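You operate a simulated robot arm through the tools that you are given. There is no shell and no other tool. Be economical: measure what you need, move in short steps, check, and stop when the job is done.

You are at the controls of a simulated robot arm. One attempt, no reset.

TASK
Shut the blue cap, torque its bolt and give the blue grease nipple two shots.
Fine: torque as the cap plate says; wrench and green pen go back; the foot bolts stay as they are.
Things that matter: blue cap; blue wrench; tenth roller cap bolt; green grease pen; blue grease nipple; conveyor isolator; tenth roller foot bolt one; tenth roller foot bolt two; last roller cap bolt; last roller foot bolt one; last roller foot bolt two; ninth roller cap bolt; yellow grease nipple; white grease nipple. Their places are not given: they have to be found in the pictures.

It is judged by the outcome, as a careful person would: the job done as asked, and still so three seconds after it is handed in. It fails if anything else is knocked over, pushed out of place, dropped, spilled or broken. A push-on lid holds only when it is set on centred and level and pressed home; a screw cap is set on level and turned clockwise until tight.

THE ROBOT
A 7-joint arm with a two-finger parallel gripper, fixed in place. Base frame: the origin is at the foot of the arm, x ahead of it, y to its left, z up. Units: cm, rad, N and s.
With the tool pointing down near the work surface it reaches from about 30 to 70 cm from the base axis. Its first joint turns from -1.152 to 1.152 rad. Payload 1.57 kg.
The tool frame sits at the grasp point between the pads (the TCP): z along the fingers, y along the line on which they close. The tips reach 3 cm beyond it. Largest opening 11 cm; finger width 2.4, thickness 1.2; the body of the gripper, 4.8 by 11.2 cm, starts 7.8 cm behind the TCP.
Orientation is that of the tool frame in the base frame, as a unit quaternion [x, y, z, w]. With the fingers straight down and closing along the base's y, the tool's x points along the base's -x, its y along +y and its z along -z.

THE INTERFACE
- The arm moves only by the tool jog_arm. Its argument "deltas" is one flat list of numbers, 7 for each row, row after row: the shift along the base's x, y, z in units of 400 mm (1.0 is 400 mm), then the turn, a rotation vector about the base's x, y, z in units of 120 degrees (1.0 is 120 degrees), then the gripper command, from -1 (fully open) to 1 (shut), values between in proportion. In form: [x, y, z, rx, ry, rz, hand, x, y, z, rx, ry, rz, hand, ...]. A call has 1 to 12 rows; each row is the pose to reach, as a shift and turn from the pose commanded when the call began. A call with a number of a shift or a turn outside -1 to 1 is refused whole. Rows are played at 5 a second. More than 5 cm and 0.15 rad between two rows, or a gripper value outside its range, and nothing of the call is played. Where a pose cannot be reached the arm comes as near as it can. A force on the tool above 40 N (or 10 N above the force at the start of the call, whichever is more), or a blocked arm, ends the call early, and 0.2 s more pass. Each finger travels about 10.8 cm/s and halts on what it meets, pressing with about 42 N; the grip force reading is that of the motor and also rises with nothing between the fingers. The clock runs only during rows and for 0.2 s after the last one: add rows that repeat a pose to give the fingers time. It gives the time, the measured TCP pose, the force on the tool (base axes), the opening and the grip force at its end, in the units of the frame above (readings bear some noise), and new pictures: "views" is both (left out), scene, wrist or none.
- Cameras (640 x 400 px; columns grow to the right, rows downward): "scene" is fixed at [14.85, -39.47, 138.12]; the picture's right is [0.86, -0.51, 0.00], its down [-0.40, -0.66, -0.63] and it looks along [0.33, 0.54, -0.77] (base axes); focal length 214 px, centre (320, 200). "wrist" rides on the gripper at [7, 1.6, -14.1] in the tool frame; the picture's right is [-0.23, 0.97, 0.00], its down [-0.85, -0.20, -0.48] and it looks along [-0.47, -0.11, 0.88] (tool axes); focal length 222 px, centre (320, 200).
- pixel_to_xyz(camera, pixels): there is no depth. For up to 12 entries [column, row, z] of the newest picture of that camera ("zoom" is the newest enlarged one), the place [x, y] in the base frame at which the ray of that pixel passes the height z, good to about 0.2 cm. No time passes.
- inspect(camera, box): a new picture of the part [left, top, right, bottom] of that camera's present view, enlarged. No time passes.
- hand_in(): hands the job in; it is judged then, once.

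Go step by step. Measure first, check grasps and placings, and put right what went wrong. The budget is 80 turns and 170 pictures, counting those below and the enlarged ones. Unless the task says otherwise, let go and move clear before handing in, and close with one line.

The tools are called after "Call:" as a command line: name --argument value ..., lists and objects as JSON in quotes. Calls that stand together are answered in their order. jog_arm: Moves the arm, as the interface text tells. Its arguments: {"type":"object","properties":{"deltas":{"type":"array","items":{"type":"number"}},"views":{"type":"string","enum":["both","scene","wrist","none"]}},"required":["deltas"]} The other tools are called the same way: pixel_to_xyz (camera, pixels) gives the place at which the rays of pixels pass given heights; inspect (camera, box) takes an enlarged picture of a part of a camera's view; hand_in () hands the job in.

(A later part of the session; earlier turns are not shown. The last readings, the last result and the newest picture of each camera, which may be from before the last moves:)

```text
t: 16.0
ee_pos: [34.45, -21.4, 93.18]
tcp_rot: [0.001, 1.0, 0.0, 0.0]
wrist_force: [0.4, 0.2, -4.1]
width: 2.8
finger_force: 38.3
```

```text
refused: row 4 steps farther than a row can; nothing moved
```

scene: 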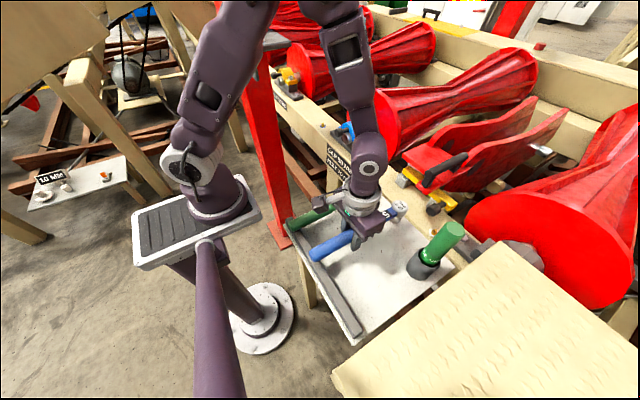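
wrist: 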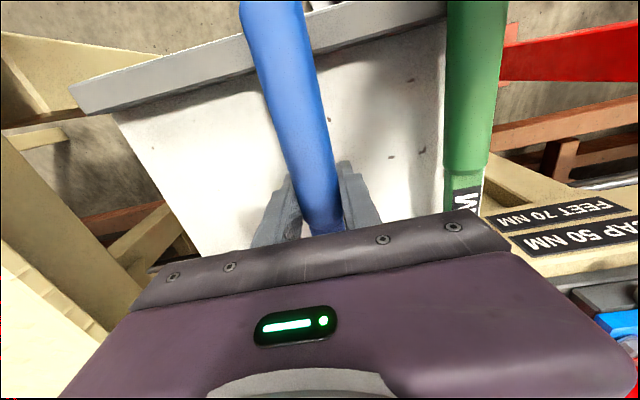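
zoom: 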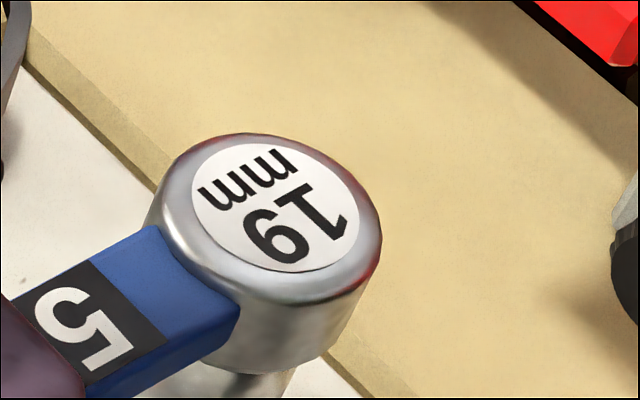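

Call:
jog_arm --deltas '[0, 0, 0.11, 0, 0, 0, 1, 0, 0, 0.22, 0, 0, 0, 1, 0, 0, 0.33, 0, 0, 0, 1, 0, 0, 0.44, 0, 0, 0, 1, 0.06, 0.07, 0.47, 0, 0, 0.055, 1, 0.12, 0.145, 0.47, 0, 0, 0.11, 1, 0.185, 0.22, 0.47, 0, 0, 0.165, 1, 0.25, 0.295, 0.47, 0, 0, 0.22, 1, 0.315, 0.37, 0.47, 0, 0, 0.275, 1, 0.375, 0.44, 0.47, 0, 0, 0.33, 1, 0.436, 0.5125, 0.47, 0, 0, 0.375, 1, 0.436, 0.5125, 0.47, 0, 0, 0.375, 1]' --views "both"

```text
t: 18.6
ee_pos: [51.88, -0.69, 112.0]
tcp_rot: [-0.383, 0.924, 0.0, 0.0]
wrist_force: [-0.2, -0.8, -4.8]
width: 2.84
finger_force: 38.7
```

scene: 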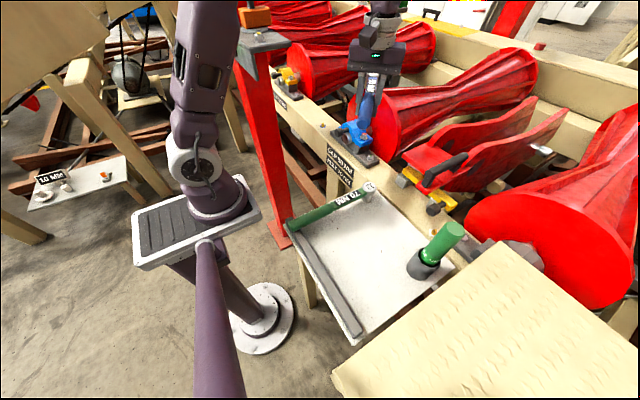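
wrist: 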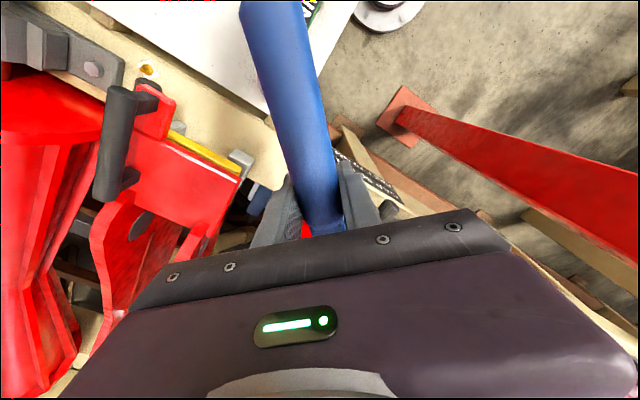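

I'm now above the bolt area. I'll enlarge the scene to see the wrench head.

Call:
inspect --camera "scene" --box '[335, 60, 415, 110]'

Call:
inspect --camera "scene" --box '[335, 105, 415, 155]'

```text
8.00 times, centred on (375, 85) of scene
```

zoom: 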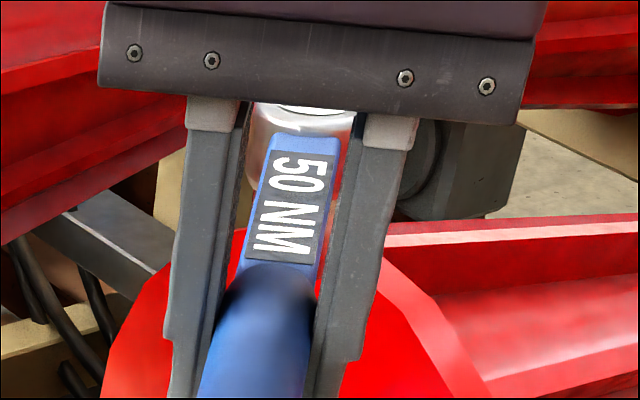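

```text
8.00 times, centred on (375, 130) of scene
```

zoom: 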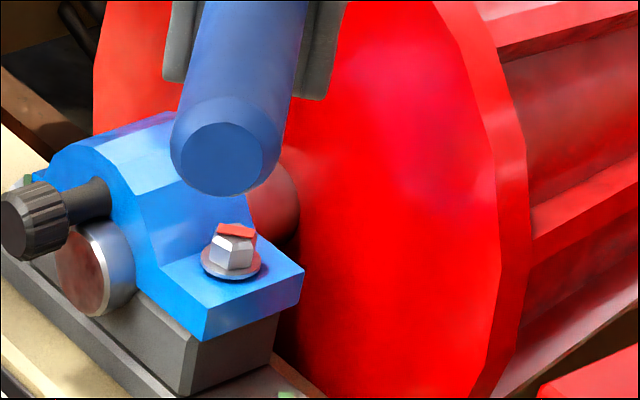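

I'll verify the head's lateral position from its visible rim at about (373,74) in the scene.

Call:
pixel_to_xyz --camera "scene" --pixels '[[373, 73.5, 113.6], [366.5, 76, 113], [379.5, 76, 113], [364.2, 135.5, 92.8], [364.2, 135.5, 93.3]]'

Call:
inspect --camera "wrist" --box '[230, 100, 430, 225]'

```text
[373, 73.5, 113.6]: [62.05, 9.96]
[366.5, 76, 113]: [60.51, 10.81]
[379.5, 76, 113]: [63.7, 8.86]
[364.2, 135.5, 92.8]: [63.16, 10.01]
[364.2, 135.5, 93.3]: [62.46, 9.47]
```

```text
3.20 times, centred on (330, 162) of wrist
```

zoom: 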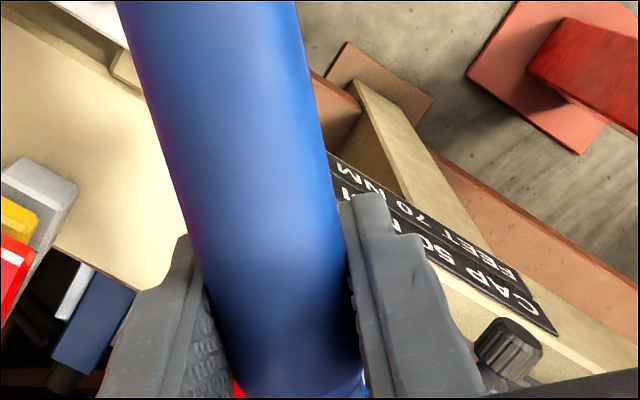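

The head is within about 0.3 cm of the bolt axis. I'll nudge y by -0.35 and descend to just above the bolt head.

Call:
jog_arm --deltas '[0, -0.008, -0.1, 0, 0, 0, 1, 0, -0.008, -0.2, 0, 0, 0, 1, 0, -0.008, -0.29, 0, 0, 0, 1, 0, -0.008, -0.335, 0, 0, 0, 1, 0, -0.008, -0.335, 0, 0, 0, 1]' --views "both"

Call:
inspect --camera "scene" --box '[325, 90, 405, 140]'

```text
t: 19.8
ee_pos: [51.93, -1.14, 98.48]
tcp_rot: [-0.383, 0.924, 0.0, 0.0]
wrist_force: [-0.3, 0.0, -3.9]
width: 2.87
finger_force: 38.5
```

scene: 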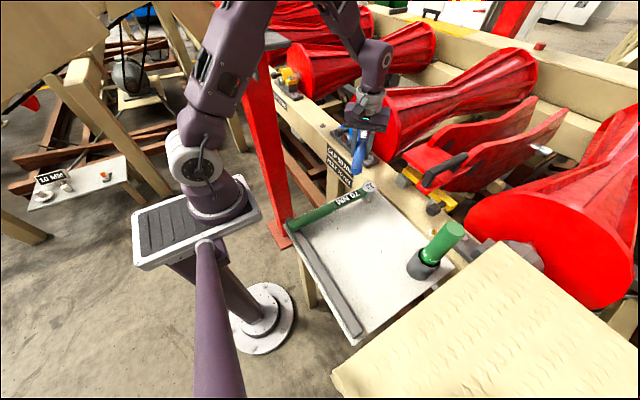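
wrist: 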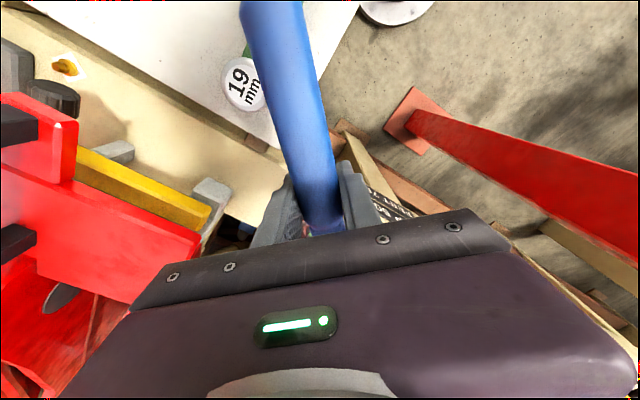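

```text
8.00 times, centred on (365, 115) of scene
```

zoom: 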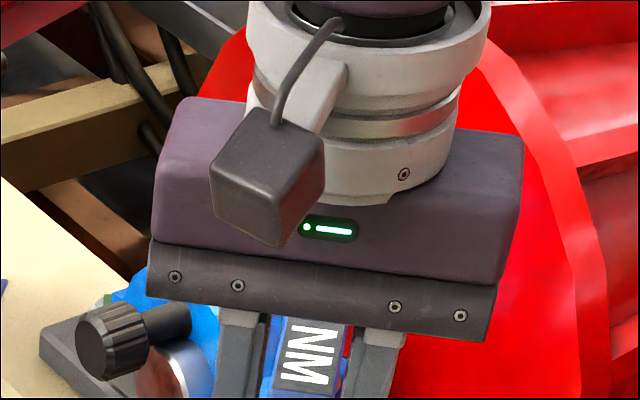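

The wrench head is hidden, so I'll go by force and lower in small steps toward z≈96.

Call:
jog_arm --deltas '[0, 0, -0.012, 0, 0, 0, 1, 0, 0, -0.024, 0, 0, 0, 1, 0, 0, -0.036, 0, 0, 0, 1, 0, 0, -0.048, 0, 0, 0, 1, 0, 0, -0.058, 0, 0, 0, 1, 0, 0, -0.066, 0, 0, 0, 1]' --views "none"

```text
t: 21.2
ee_pos: [51.94, -1.06, 95.92]
tcp_rot: [-0.383, 0.924, 0.0, 0.0]
wrist_force: [6.9, 7.4, -0.6]
width: 2.83
finger_force: 38.3
```

There is now a horizontal reaction of (6.9, 7.4) N along the handle, so the socket is likely engaged but slightly short. I'll nudge 0.2 cm along +x+y and 0.3 cm down.

Call:
jog_arm --deltas '[0.003, 0.003, 0, 0, 0, 0, 1, 0.003, 0.003, -0.004, 0, 0, 0, 1, 0.003, 0.003, -0.008, 0, 0, 0, 1]' --views "scene"

Call:
inspect --camera "scene" --box '[325, 100, 405, 150]'

```text
t: 22.0
ee_pos: [52.0, -1.07, 95.74]
tcp_rot: [-0.382, 0.924, 0.0, 0.0]
wrist_force: [-0.1, -0.1, 3.9]
width: 2.83
finger_force: 38.4
```

scene: 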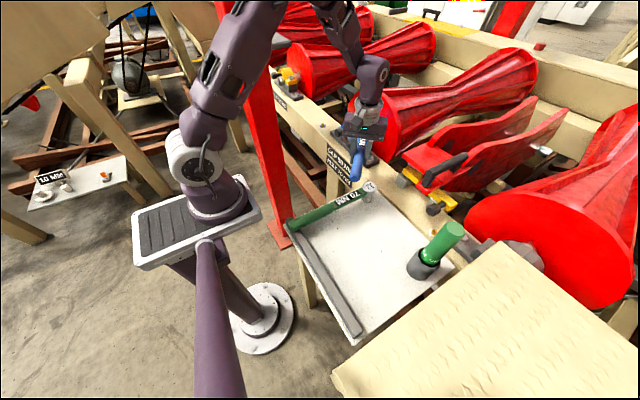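

```text
8.00 times, centred on (365, 125) of scene
```

zoom: 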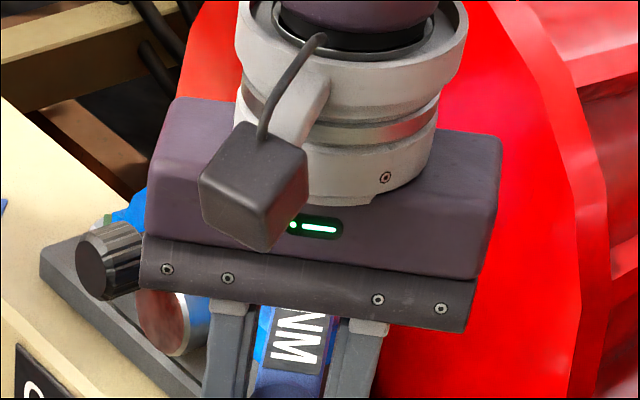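

The horizontal force is gone and 3.9 N presses up, so the socket is seated. The bolt centre is then about (62.8, 9.75). I'll turn clockwise 15° along an arc around it.

Call:
jog_arm --deltas '[-0.0225, 0.0246, 0, 0, 0, -0.0417, 1, -0.0429, 0.0511, 0, 0, 0, -0.0833, 1, -0.0608, 0.0792, 0, 0, 0, -0.125, 1]' --views "both"

Call:
inspect --camera "scene" --box '[325, 100, 405, 150]'

```text
t: 22.8
ee_pos: [49.56, 2.09, 95.61]
tcp_rot: [-0.258, 0.966, -0.001, 0.0]
wrist_force: [-0.1, 0.8, -2.4]
width: 2.83
finger_force: 38.7
```

scene: 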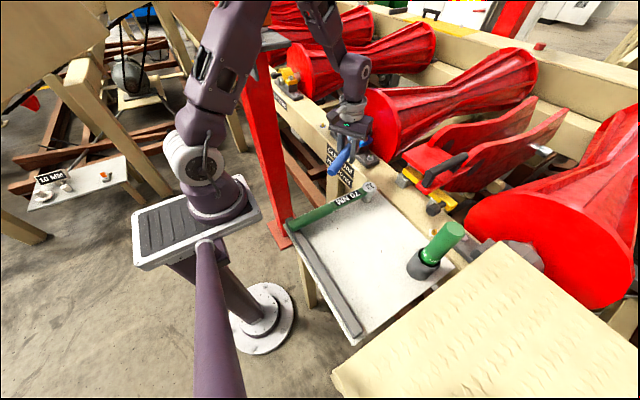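
wrist: 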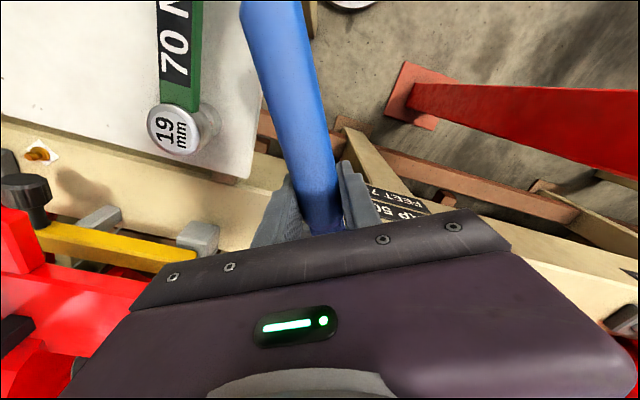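

```text
8.00 times, centred on (365, 125) of scene
```

zoom: 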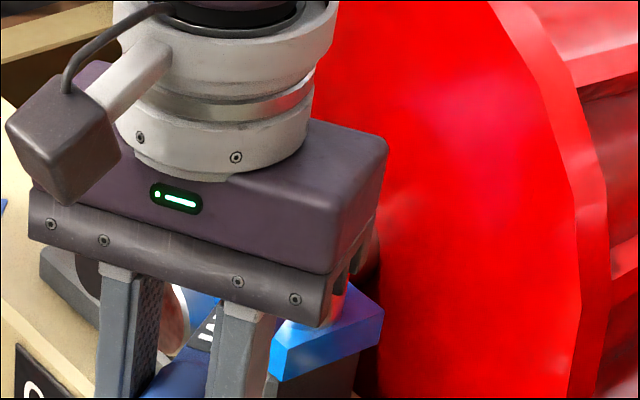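

The turn met little resistance, so the bolt is either running in or the socket has just settled. I'll continue clockwise to the straight-on position, watching force.

Call:
jog_arm --deltas '[-0.0154, 0.0296, -0.005, 0, 0, -0.0417, 1, -0.0282, 0.0604, -0.005, 0, 0, -0.0833, 1, -0.0382, 0.0922, -0.005, 0, 0, -0.125, 1, -0.0454, 0.1248, -0.005, 0, 0, -0.1667, 1]' --views "scene"

Call:
inspect --camera "scene" --box '[325, 100, 405, 150]'

```text
t: 23.8
ee_pos: [47.87, 7.23, 95.4]
tcp_rot: [-0.087, 0.996, -0.001, 0.0]
wrist_force: [-1.7, -0.7, 3.8]
width: 2.85
finger_force: 38.1
```

scene: 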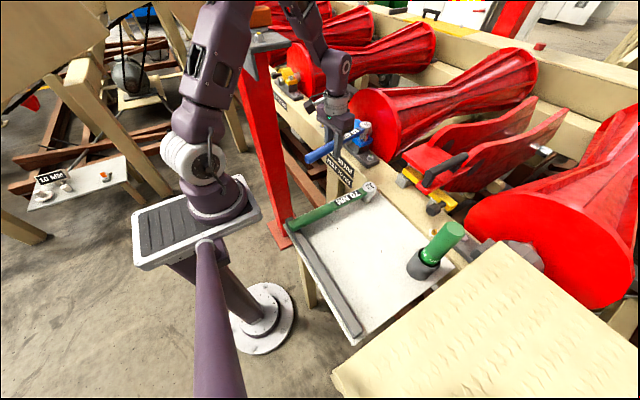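

```text
8.00 times, centred on (365, 125) of scene
```

zoom: 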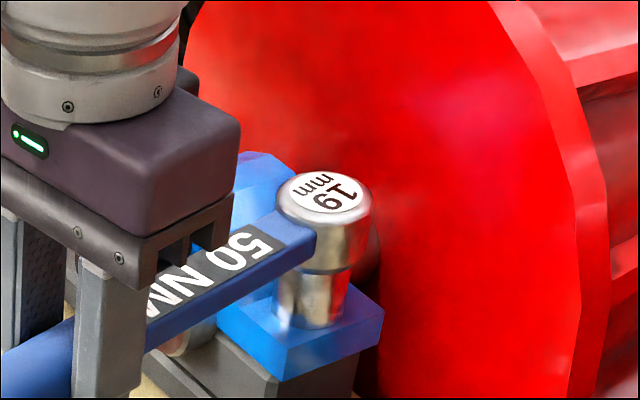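

The socket is clearly seated on the bolt at scene (364,138). There is still no torque resistance, so I'll turn another 25° clockwise.

Call:
jog_arm --deltas '[-0.0044, 0.0331, 0, 0, 0, -0.0417, 1, -0.0058, 0.0664, 0, 0, 0, -0.0833, 1, -0.0044, 0.0998, 0, 0, 0, -0.125, 1, 0, 0.1328, 0, 0, 0, -0.1667, 1, 0.0072, 0.1654, 0, 0, 0, -0.2083, 1]' --views "both"

Call:
inspect --camera "scene" --box '[315, 100, 395, 150]'

```text
t: 25.0
ee_pos: [48.07, 13.77, 95.41]
tcp_rot: [0.131, 0.991, 0.0, 0.0]
wrist_force: [-0.2, -0.1, -3.3]
width: 2.82
finger_force: 38.0
```

scene: 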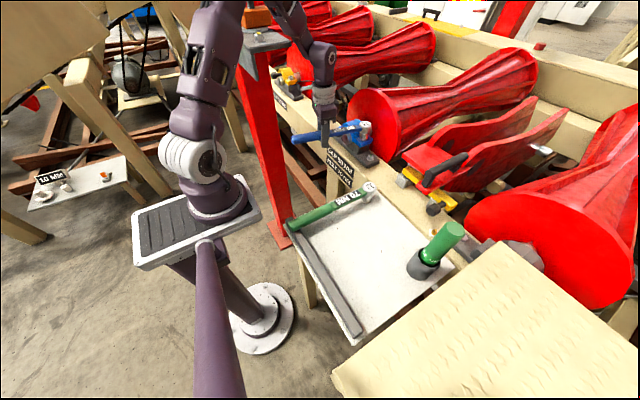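
wrist: 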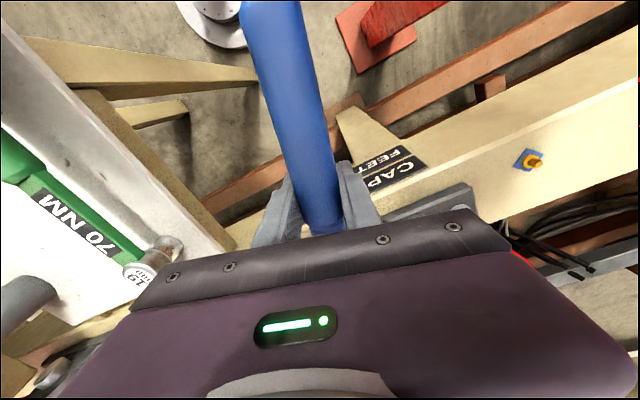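

```text
8.00 times, centred on (355, 125) of scene
```

zoom: 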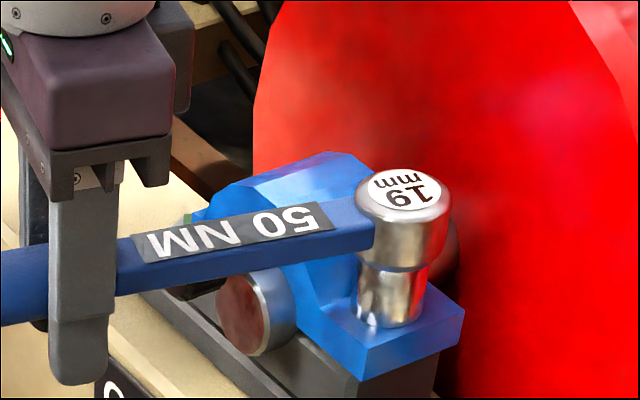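

I've turned 60° with no resistance and the bar is nearing the knob. I'll lift the socket off and look at the bolt's mark before resetting.

Call:
jog_arm --deltas '[0, 0, 0.04, 0, 0, 0, 1, 0, 0, 0.12, 0, 0, 0, 1, 0, 0, 0.15, 0, 0, 0, 1]' --views "scene"

Call:
inspect --camera "scene" --box '[325, 100, 405, 150]'

```text
t: 25.8
ee_pos: [48.2, 13.78, 101.42]
tcp_rot: [0.13, 0.991, 0.0, 0.0]
wrist_force: [-0.4, 0.2, -4.0]
width: 2.81
finger_force: 38.5
```

scene: 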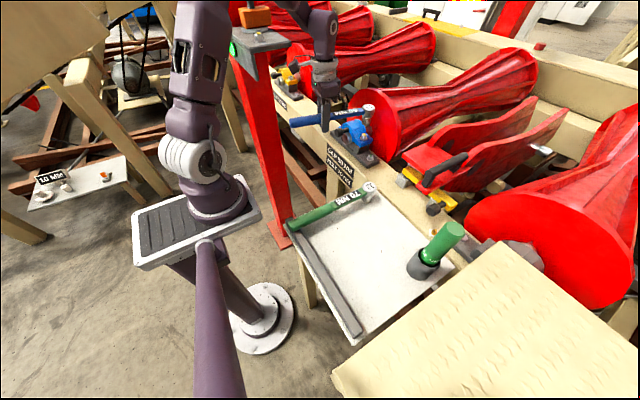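

```text
8.00 times, centred on (365, 125) of scene
```

zoom: 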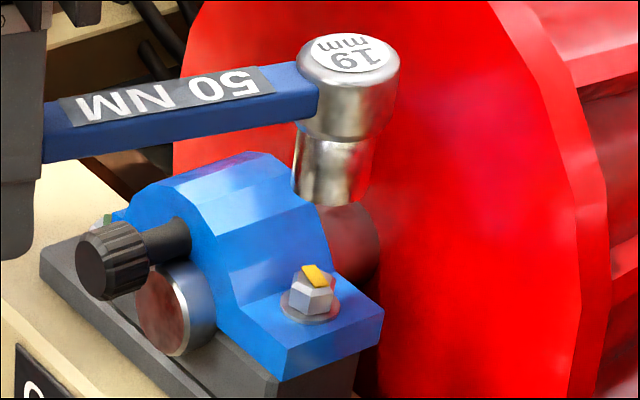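

The bolt mark changed from red to yellow, so it is snug but not yet up to torque (the foot bolts show green). I'll swing back to the 225° start while lifted, and reseat.

Call:
jog_arm --deltas '[-0.0102, -0.0524, 0, 0, 0, 0.0667, 1, -0.013, -0.1057, 0, 0, 0, 0.1333, 1, -0.0084, -0.1588, 0, 0, 0, 0.2, 1, 0.0037, -0.2108, 0, 0, 0, 0.2667, 1, 0.0228, -0.2606, 0, 0, 0, 0.3333, 1, 0.0487, -0.3073, 0, 0, 0, 0.4, 1, 0.0808, -0.35, 0, 0, 0, 0.4667, 1, 0.099, -0.3695, 0, 0, 0, 0.5, 1, 0.099, -0.3695, -0.06, 0, 0, 0.5, 1, 0.099, -0.3695, -0.11, 0, 0, 0.5, 1, 0.099, -0.3695, -0.135, 0, 0, 0.5, 1, 0.099, -0.3695, -0.15, 0, 0, 0.5, 1]' --views "none"

```text
t: 28.4
ee_pos: [51.99, -1.04, 95.46]
tcp_rot: [-0.382, 0.924, 0.001, 0.0]
wrist_force: [0.0, -0.6, -3.2]
width: 2.82
finger_force: 37.9
```

It is reseated at z 95.5 with no side load. I'll turn clockwise again, 25° first.

Call:
jog_arm --deltas '[-0.0225, 0.0246, 0, 0, 0, -0.0417, 1, -0.0429, 0.0511, 0, 0, 0, -0.0833, 1, -0.0608, 0.0792, 0, 0, 0, -0.125, 1, -0.0762, 0.1088, 0, 0, 0, -0.1667, 1, -0.089, 0.1397, 0, 0, 0, -0.2083, 1]' --views "none"

```text
t: 29.6
ee_pos: [48.41, 4.67, 95.54]
tcp_rot: [-0.172, 0.985, 0.0, -0.001]
wrist_force: [0.3, 0.3, -3.5]
width: 2.82
finger_force: 38.4
```

Call:
jog_arm --deltas '[-0.01, 0.0318, 0, 0, 0, -0.0417, 1, -0.0173, 0.0644, 0, 0, 0, -0.0833, 1, -0.0216, 0.0975, 0, 0, 0, -0.125, 1, -0.0231, 0.1308, 0, 0, 0, -0.1667, 1, -0.0216, 0.1642, 0, 0, 0, -0.2083, 1]' --views "scene"

Call:
inspect --camera "scene" --box '[325, 100, 405, 150]'

```text
t: 30.8
ee_pos: [47.72, 11.16, 95.45]
tcp_rot: [0.045, 0.999, -0.001, 0.0]
wrist_force: [-0.2, -0.7, -3.9]
width: 2.81
finger_force: 38.5
```

scene: 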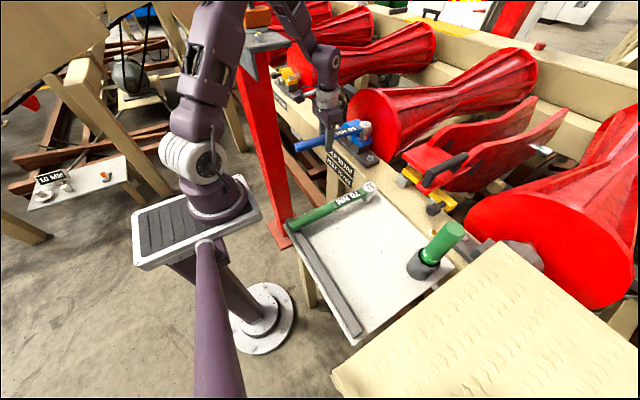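

```text
8.00 times, centred on (365, 125) of scene
```

zoom: 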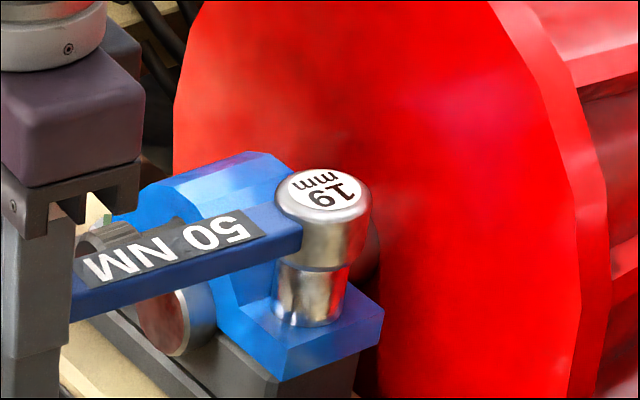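

I've turned 50° in this stroke, still quietly. I'll lift and check the mark before turning any further.

Call:
jog_arm --deltas '[0, 0, 0.04, 0, 0, 0, 1, 0, 0, 0.12, 0, 0, 0, 1, 0, 0, 0.15, 0, 0, 0, 1]' --views "none"

Call:
inspect --camera "scene" --box '[349, 120, 381, 140]'

```text
t: 31.6
ee_pos: [47.66, 11.31, 101.55]
tcp_rot: [0.044, 0.999, 0.0, -0.001]
wrist_force: [-0.1, 0.3, -3.8]
width: 2.83
finger_force: 37.9
```

```text
16.00 times, centred on (365, 130) of scene
```

zoom: 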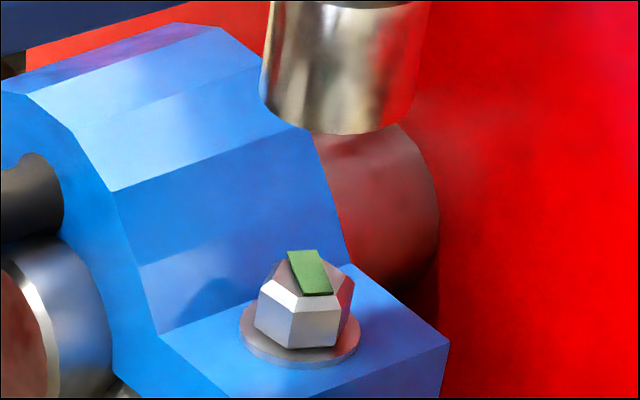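

The bolt mark is now green, so the bolt is torqued. Next I'll take the wrench back, lifting and moving above its original place with yaw returned to zero.

Call:
jog_arm --deltas '[0, 0, 0.0875, 0, 0, 0, 1, 0, 0, 0.175, 0, 0, 0, 1, -0.0367, -0.0908, 0.2, 0, 0, 0.0417, 1, -0.0733, -0.1817, 0.2, 0, 0, 0.0417, 1, -0.11, -0.2725, 0.2, 0, 0, 0.0417, 1, -0.1467, -0.3633, 0.2, 0, 0, 0.0417, 1, -0.1833, -0.4542, 0.2, 0, 0, 0.0417, 1, -0.22, -0.545, 0.2, 0, 0, 0.0417, 1, -0.2567, -0.6358, 0.2, 0, 0, 0.0417, 1, -0.2933, -0.7267, 0.15, 0, 0, 0.0417, 1, -0.33, -0.8175, 0.1, 0, 0, 0.0417, 1, -0.33, -0.8175, 0.0, 0, 0, 0.0417, 1]' --views "both"

```text
t: 34.2
ee_pos: [34.38, -21.61, 101.48]
tcp_rot: [0.0, 1.0, 0.0, 0.0]
wrist_force: [0.3, 0.0, -4.8]
width: 2.82
finger_force: 38.4
```

scene: 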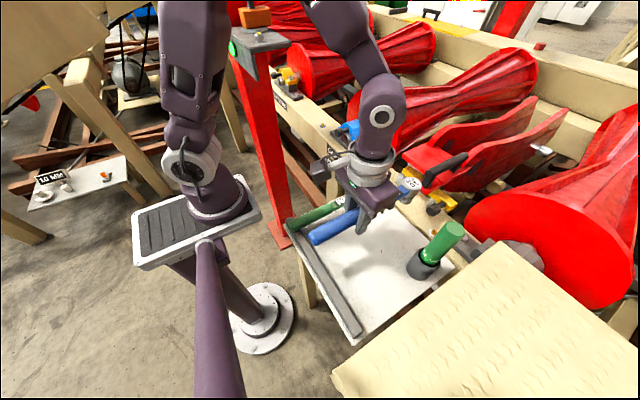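
wrist: 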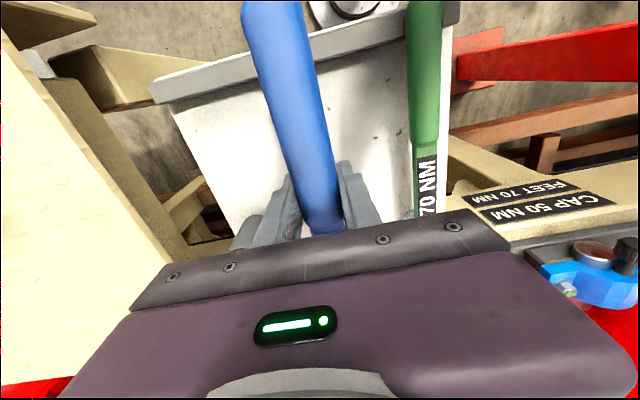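

The wrench is level above its place. I'll lower it slowly to z≈90.0 with a +0.2 cm y correction.

Call:
jog_arm --deltas '[0.001, 0.004, -0.09, 0, 0, 0, 1, 0.001, 0.004, -0.18, 0, 0, 0, 1, 0.001, 0.004, -0.24, 0, 0, 0, 1, 0.001, 0.004, -0.265, 0, 0, 0, 1, 0.001, 0.004, -0.28, 0, 0, 0, 1, 0.001, 0.004, -0.286, 0, 0, 0, 1, 0.001, 0.004, -0.286, 0, 0, 0, 1]' --views "scene"

Call:
inspect --camera "scene" --box '[290, 180, 418, 260]'

```text
t: 35.8
ee_pos: [34.56, -21.41, 90.06]
tcp_rot: [-0.001, 1.0, 0.0, 0.0]
wrist_force: [2.2, -0.3, 4.0]
width: 2.83
finger_force: 38.4
```

scene: 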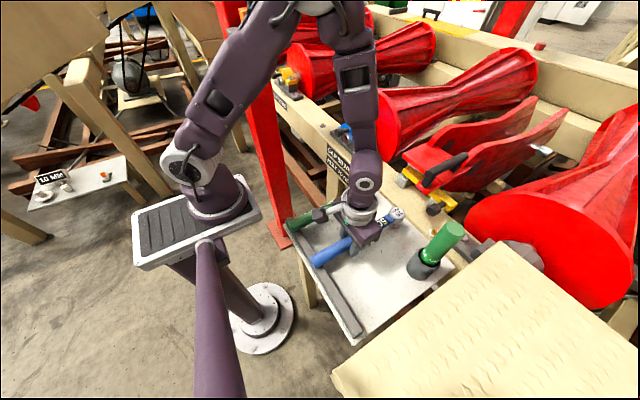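

```text
5.00 times, centred on (354, 220) of scene
```

zoom: 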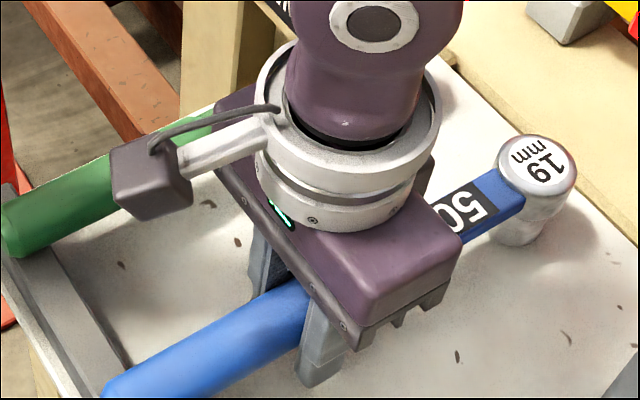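

The wrench is resting on the tray and nearly matches its original place. I'll open to 6 cm, lift, and look at the pen.

Call:
jog_arm --deltas '[0, 0, 0, 0, 0, 0, -0.09, 0, 0, 0, 0, 0, 0, -0.09, 0, 0, 0.05, 0, 0, 0, -0.09, 0, 0, 0.16, 0, 0, 0, -0.09, 0, 0, 0.27, 0, 0, 0, -0.09, 0, 0, 0.38, 0, 0, 0, -0.09, 0, -0.1, 0.45, 0, 0, 0, -0.09, 0, -0.2, 0.5, 0, 0, 0, -0.09, 0, -0.2, 0.5, 0, 0, 0, -0.09]' --views "both"

Call:
inspect --camera "scene" --box '[370, 200, 498, 280]'

Call:
inspect --camera "wrist" --box '[200, 0, 440, 240]'

```text
t: 37.8
ee_pos: [34.52, -29.47, 110.06]
tcp_rot: [0.001, 1.0, 0.0, 0.0]
wrist_force: [0.8, -0.1, -0.3]
width: 6.0
finger_force: 0.1
```

scene: 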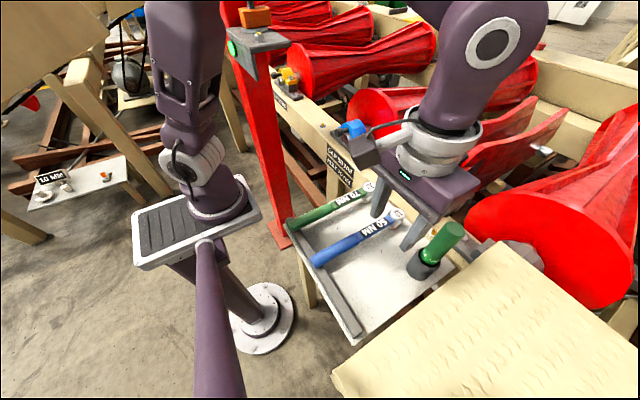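
wrist: 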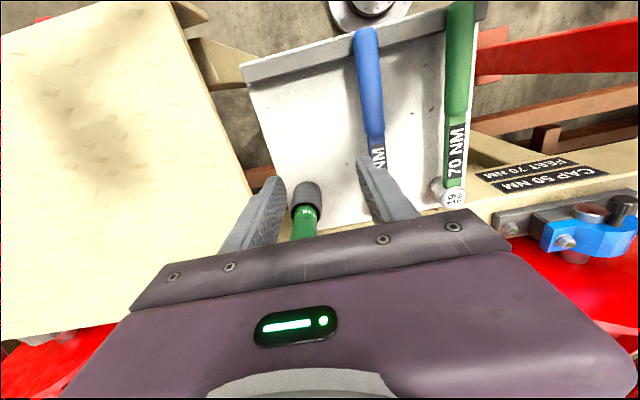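

```text
5.00 times, centred on (434, 240) of scene
```

zoom: 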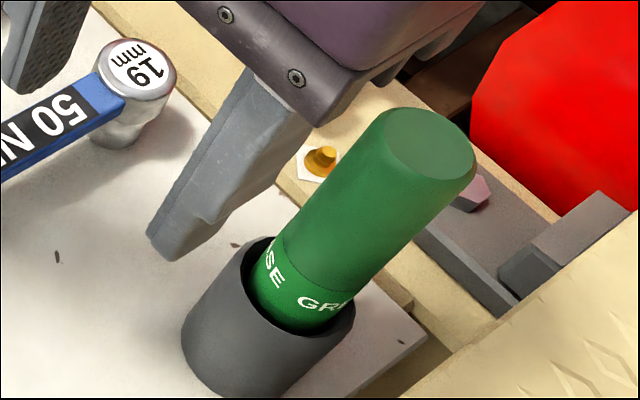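

```text
1.67 times, centred on (320, 120) of wrist
```

zoom: 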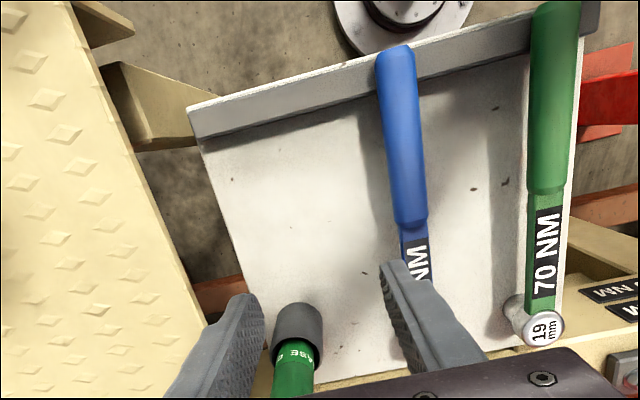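

The wrench rests back on the tray. The pen stands in its cup at scene (425,262), with its top at (456,228). I'll get positions at several heights from the scene to check it is vertical, and the wrist rays too.

Call:
pixel_to_xyz --camera "scene" --pixels '[[421, 270, 86], [430, 257, 90], [430, 257, 92], [430, 257, 94], [456, 228.4, 98], [456, 228.4, 102], [456, 228.4, 106], [397, 214.2, 91.5]]'

Call:
pixel_to_xyz --camera "wrist" --pixels '[[307, 190, 86], [306, 202, 90], [306, 202, 92], [306, 202, 94]]'

```text
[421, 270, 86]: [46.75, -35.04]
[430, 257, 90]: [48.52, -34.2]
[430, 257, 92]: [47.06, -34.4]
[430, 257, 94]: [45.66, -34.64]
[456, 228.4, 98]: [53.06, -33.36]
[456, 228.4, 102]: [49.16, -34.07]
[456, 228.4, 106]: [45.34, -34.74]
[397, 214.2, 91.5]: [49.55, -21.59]
```

```text
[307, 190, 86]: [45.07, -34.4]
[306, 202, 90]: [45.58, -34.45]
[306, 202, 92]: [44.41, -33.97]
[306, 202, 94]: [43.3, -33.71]
```

The pen is roughly vertical at about (46, -34.5), with its cup rim near z≈93 and top near z≈105. I'll check the cream panel beside it for clearance.

Call:
pixel_to_xyz --camera "scene" --pixels '[[440, 293, 86], [440, 293, 96], [470, 270, 86], [470, 270, 96], [512, 240, 86], [512, 240, 96]]'

Call:
pixel_to_xyz --camera "wrist" --pixels '[[205, 80, 86], [205, 80, 96], [230, 140, 86], [230, 140, 96], [249, 190, 86], [249, 190, 96]]'

Call:
jog_arm --deltas '[0.09, -0.04, 0.04, 0, 0, 0, -0.45, 0.18, -0.08, 0.06, 0, 0, 0, -0.45, 0.29, -0.125, 0.06, 0, 0, 0, -0.45, 0.29, -0.125, 0.06, 0, 0, 0, -0.45]' --views "both"

```text
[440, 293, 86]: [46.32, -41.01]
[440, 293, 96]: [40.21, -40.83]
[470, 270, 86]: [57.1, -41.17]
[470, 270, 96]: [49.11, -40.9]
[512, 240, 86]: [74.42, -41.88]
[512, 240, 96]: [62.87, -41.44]
```

```text
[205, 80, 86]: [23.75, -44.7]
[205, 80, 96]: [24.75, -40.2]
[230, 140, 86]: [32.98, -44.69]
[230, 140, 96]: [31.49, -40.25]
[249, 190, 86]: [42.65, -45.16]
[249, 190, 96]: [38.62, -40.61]
```

```text
t: 38.8
ee_pos: [46.01, -34.4, 112.39]
tcp_rot: [0.0, 1.0, 0.0, 0.0]
wrist_force: [0.0, -0.4, -1.1]
width: 8.0
finger_force: 0.1
```

scene: 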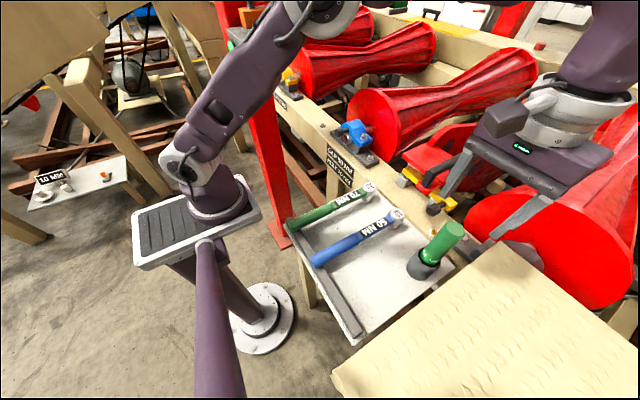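
wrist: 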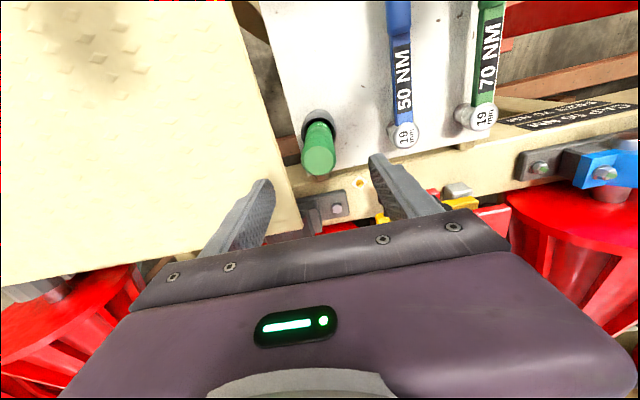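

The panel edge is at y≈-41, z≈95, so clearance is adequate. The pen top is visible at wrist (318,163); triangulating.

Call:
pixel_to_xyz --camera "wrist" --pixels '[[318, 161, 100], [318, 161, 104], [318, 161, 106], [319.5, 120, 92], [319.5, 120, 94], [302, 160, 104.5], [335, 160, 104.5]]'

Call:
inspect --camera "wrist" --box '[270, 90, 370, 190]'

Call:
inspect --camera "scene" --box '[390, 210, 486, 290]'

```text
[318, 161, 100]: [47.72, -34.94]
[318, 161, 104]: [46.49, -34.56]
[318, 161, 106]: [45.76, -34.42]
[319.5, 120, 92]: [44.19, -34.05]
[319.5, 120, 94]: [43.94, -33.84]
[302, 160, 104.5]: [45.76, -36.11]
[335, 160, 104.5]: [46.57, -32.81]
```

```text
4.00 times, centred on (320, 140) of wrist
```

zoom: 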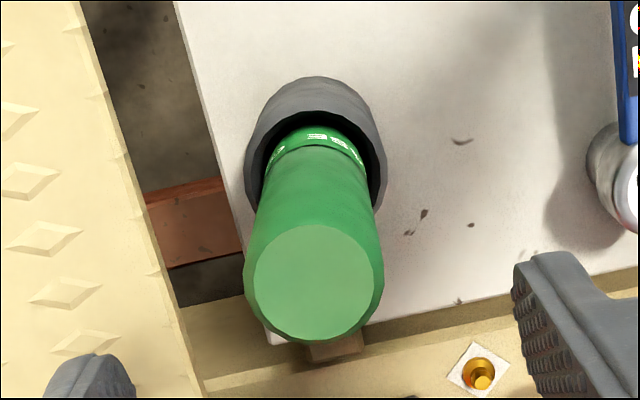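

```text
5.00 times, centred on (438, 250) of scene
```

zoom: 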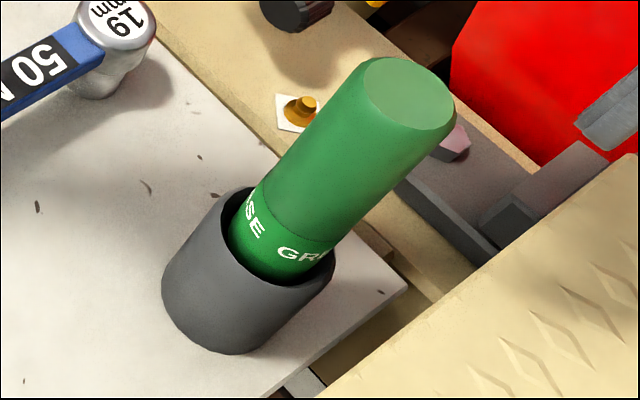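

The pen top centre is at (46.3, -34.5, 104.7), about 3.5 cm across. I'll lower the open fingers around it to z≈99.5.

Call:
jog_arm --deltas '[0.007, -0.003, -0.08, 0, 0, 0, -0.45, 0.007, -0.003, -0.16, 0, 0, 0, -0.45, 0.007, -0.003, -0.24, 0, 0, 0, -0.45, 0.007, -0.003, -0.3225, 0, 0, 0, -0.45, 0.007, -0.003, -0.3225, 0, 0, 0, -0.45]' --views "both"

Call:
inspect --camera "scene" --box '[374, 200, 502, 280]'

```text
t: 40.0
ee_pos: [46.27, -34.54, 99.56]
tcp_rot: [0.0, 1.0, 0.0, 0.0]
wrist_force: [-0.3, 0.4, 0.2]
width: 8.0
finger_force: 0.0
```

scene: 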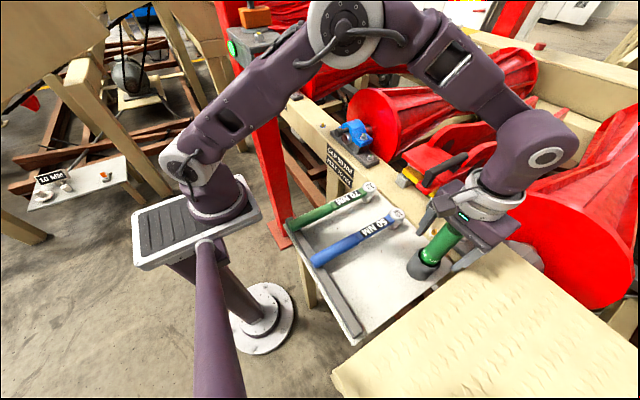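
wrist: 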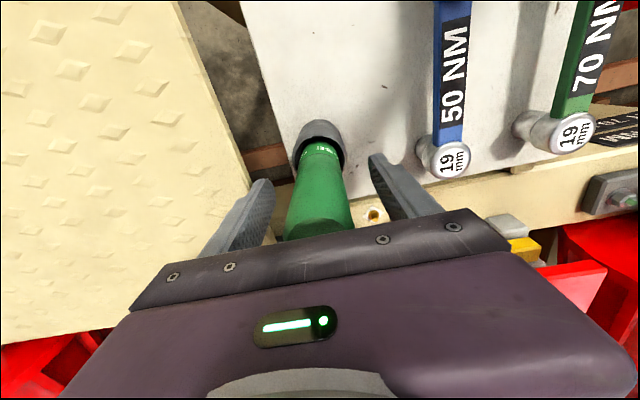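

```text
5.00 times, centred on (438, 240) of scene
```

zoom: 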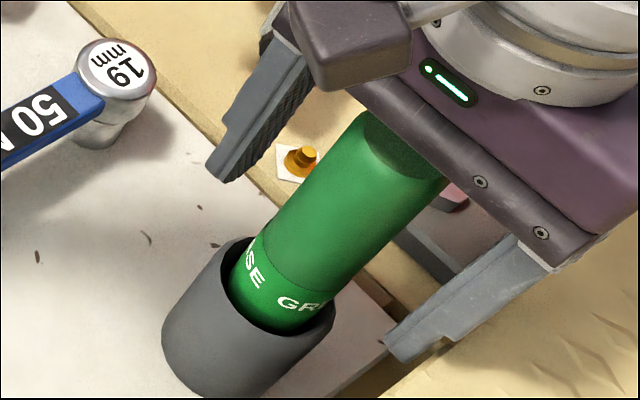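

The fingers straddle the pen. I'll close and lift a little, and get rays to the arm's elbow to judge the bracket clearance later.

Call:
pixel_to_xyz --camera "scene" --pixels '[[190, 160, 95], [190, 160, 105], [345, 30, 115], [345, 30, 125], [345, 30, 130], [448, 65, 115], [448, 65, 125], [545, 157, 110], [545, 157, 115], [545, 157, 120]]'

Call:
jog_arm --deltas '[0, 0, 0, 0, 0, 0, 1, 0, 0, 0, 0, 0, 0, 1, 0, 0, 0, 0, 0, 0, 1, 0, 0, 0.03, 0, 0, 0, 1, 0, 0, 0.08, 0, 0, 0, 1, 0, 0, 0.08, 0, 0, 0, 1]' --views "scene"

Call:
inspect --camera "scene" --box '[374, 200, 502, 280]'

```text
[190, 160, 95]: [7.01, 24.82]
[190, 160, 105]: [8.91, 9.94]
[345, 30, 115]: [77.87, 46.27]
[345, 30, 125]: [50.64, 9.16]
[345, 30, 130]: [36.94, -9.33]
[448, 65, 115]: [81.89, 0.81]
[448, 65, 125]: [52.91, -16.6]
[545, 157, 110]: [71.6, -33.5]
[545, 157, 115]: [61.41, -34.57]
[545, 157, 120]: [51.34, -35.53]
```

```text
t: 41.4
ee_pos: [46.31, -34.61, 102.69]
tcp_rot: [0.0, 1.0, 0.0, 0.0]
wrist_force: [0.1, 0.6, -3.0]
width: 3.54
finger_force: 42.0
```

scene: 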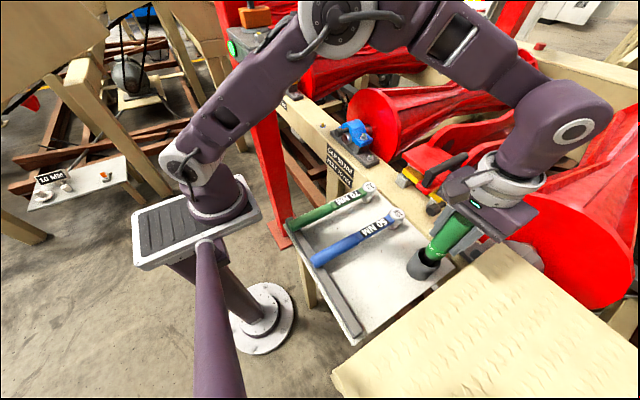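

```text
5.00 times, centred on (438, 240) of scene
```

zoom: 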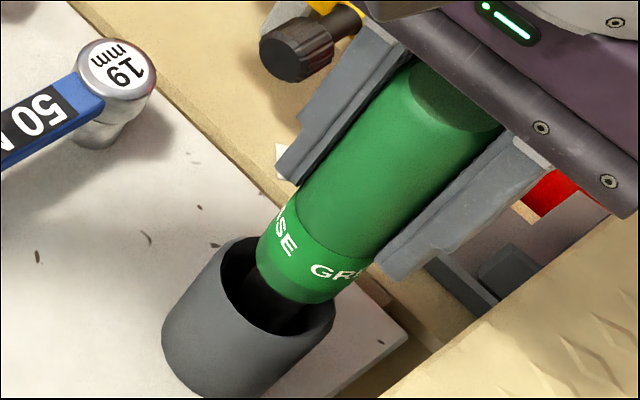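

The pen lifts freely (3 N, 3.5 cm wide), but with a vertical tool at the nipple (r≈70) the outstretched arm would lie at bracket height. I'll set the pen back and regrip it with the tool tilted 45°, so the wrist stays nearer and clear. First I'll lower, release, rise and yaw -37°.

Call:
jog_arm --deltas '[0, 0, -0.05, 0, 0, 0, 1, 0, 0, -0.075, 0, 0, 0, 1, 0, 0, -0.079, 0, 0, 0, 1, 0, 0, -0.079, 0, 0, 0, -0.45, 0, 0, -0.079, 0, 0, 0, -0.45, 0, 0, 0.03, 0, 0, 0, -0.45, 0, 0, 0.14, 0, 0, 0, -0.45, 0, 0, 0.25, 0, 0, -0.06, -0.45, -0.06, 0.04, 0.25, 0, 0, -0.12, -0.45, -0.12, 0.09, 0.25, 0, 0, -0.18, -0.45, -0.19, 0.14, 0.25, 0, 0, -0.24, -0.45, -0.25, 0.19, 0.25, 0, 0, -0.3083, -0.45]' --views "both"

```text
t: 44.0
ee_pos: [36.36, -26.83, 112.68]
tcp_rot: [0.318, 0.948, 0.0, 0.0]
wrist_force: [-0.1, 0.4, 0.8]
width: 7.98
finger_force: 0.0
```

scene: 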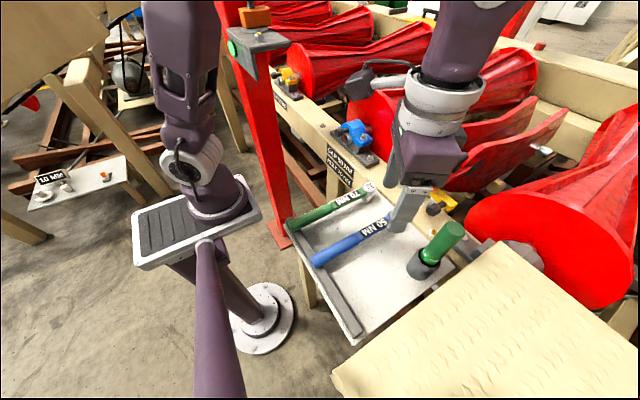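
wrist: 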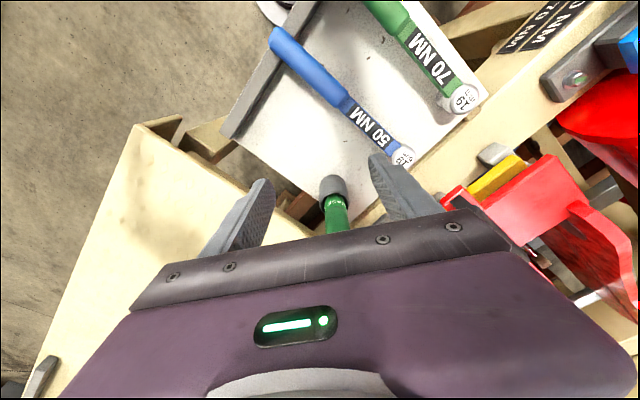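

The pen is back in its cup. Next I'll tilt the tool 45° toward the pen and stage on the diagonal approach line.

Call:
jog_arm --deltas '[0.01, -0.008, -0.015, -0.0376, -0.0499, 0, -0.45, 0.02, -0.016, -0.03, -0.0752, -0.0998, 0, -0.45, 0.03, -0.024, -0.045, -0.1129, -0.1498, 0, -0.45, 0.04, -0.032, -0.06, -0.1505, -0.1997, 0, -0.45, 0.05, -0.04, -0.075, -0.1881, -0.2496, 0, -0.45, 0.0585, -0.049, -0.092, -0.2257, -0.2995, 0, -0.45, 0.0585, -0.049, -0.092, -0.2257, -0.2995, 0, -0.45]' --views "both"

```text
t: 45.6
ee_pos: [37.85, -29.3, 108.89]
tcp_rot: [0.301, 0.883, -0.127, 0.337]
wrist_force: [-0.2, 0.1, -0.3]
width: 7.96
finger_force: 0.0
out of reach, approached as far as the arm can: row 6
```

scene: 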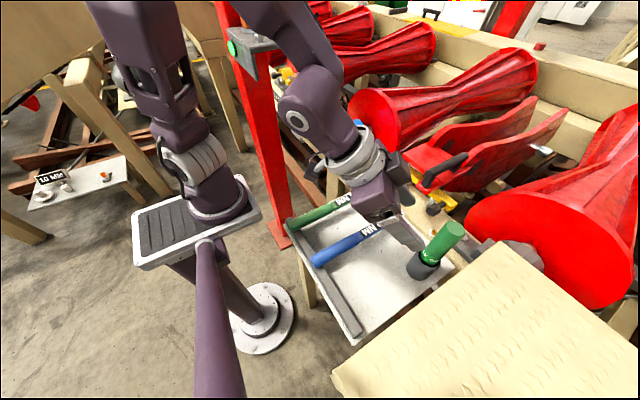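
wrist: 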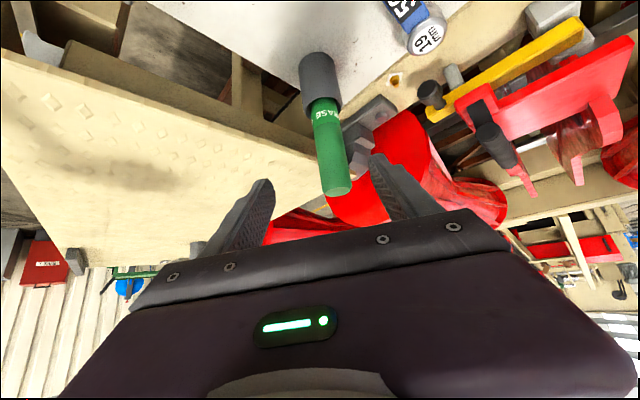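

The arm stopped slightly short (42° tilt), and the pen is between the finger lines at wrist (337,190). I'll advance half of the diagonal, where reach improves, and check the pose.

Call:
jog_arm --deltas '[0.03, -0.022, -0.04, 0, 0, 0, -0.45, 0.06, -0.045, -0.08, 0, 0, 0, -0.45, 0.095, -0.071, -0.119, 0, 0, 0, -0.45, 0.095, -0.071, -0.119, 0, 0, 0, -0.45]' --views "both"

```text
t: 46.6
ee_pos: [42.47, -31.64, 104.34]
tcp_rot: [0.294, 0.876, -0.122, 0.363]
wrist_force: [0.2, -0.3, 0.9]
width: 7.99
finger_force: 0.1
```

scene: 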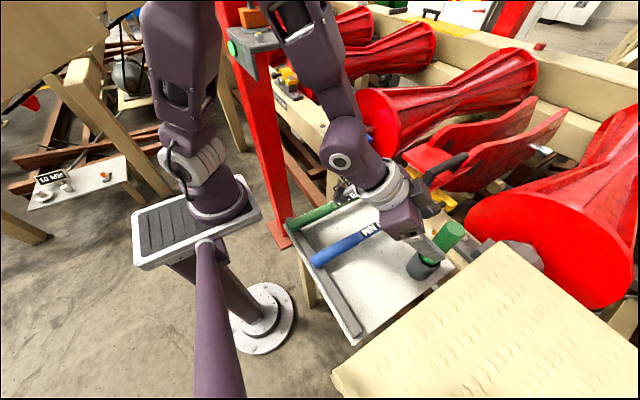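
wrist: 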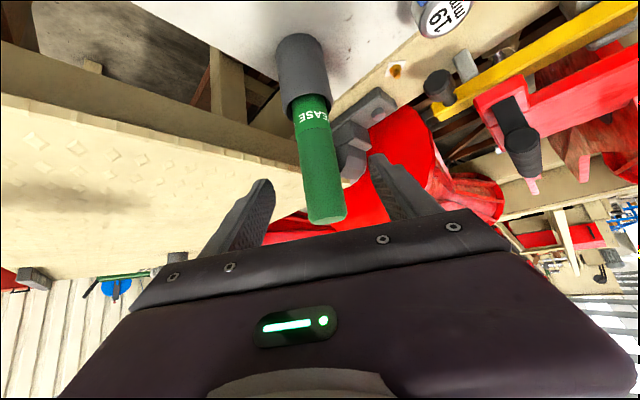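

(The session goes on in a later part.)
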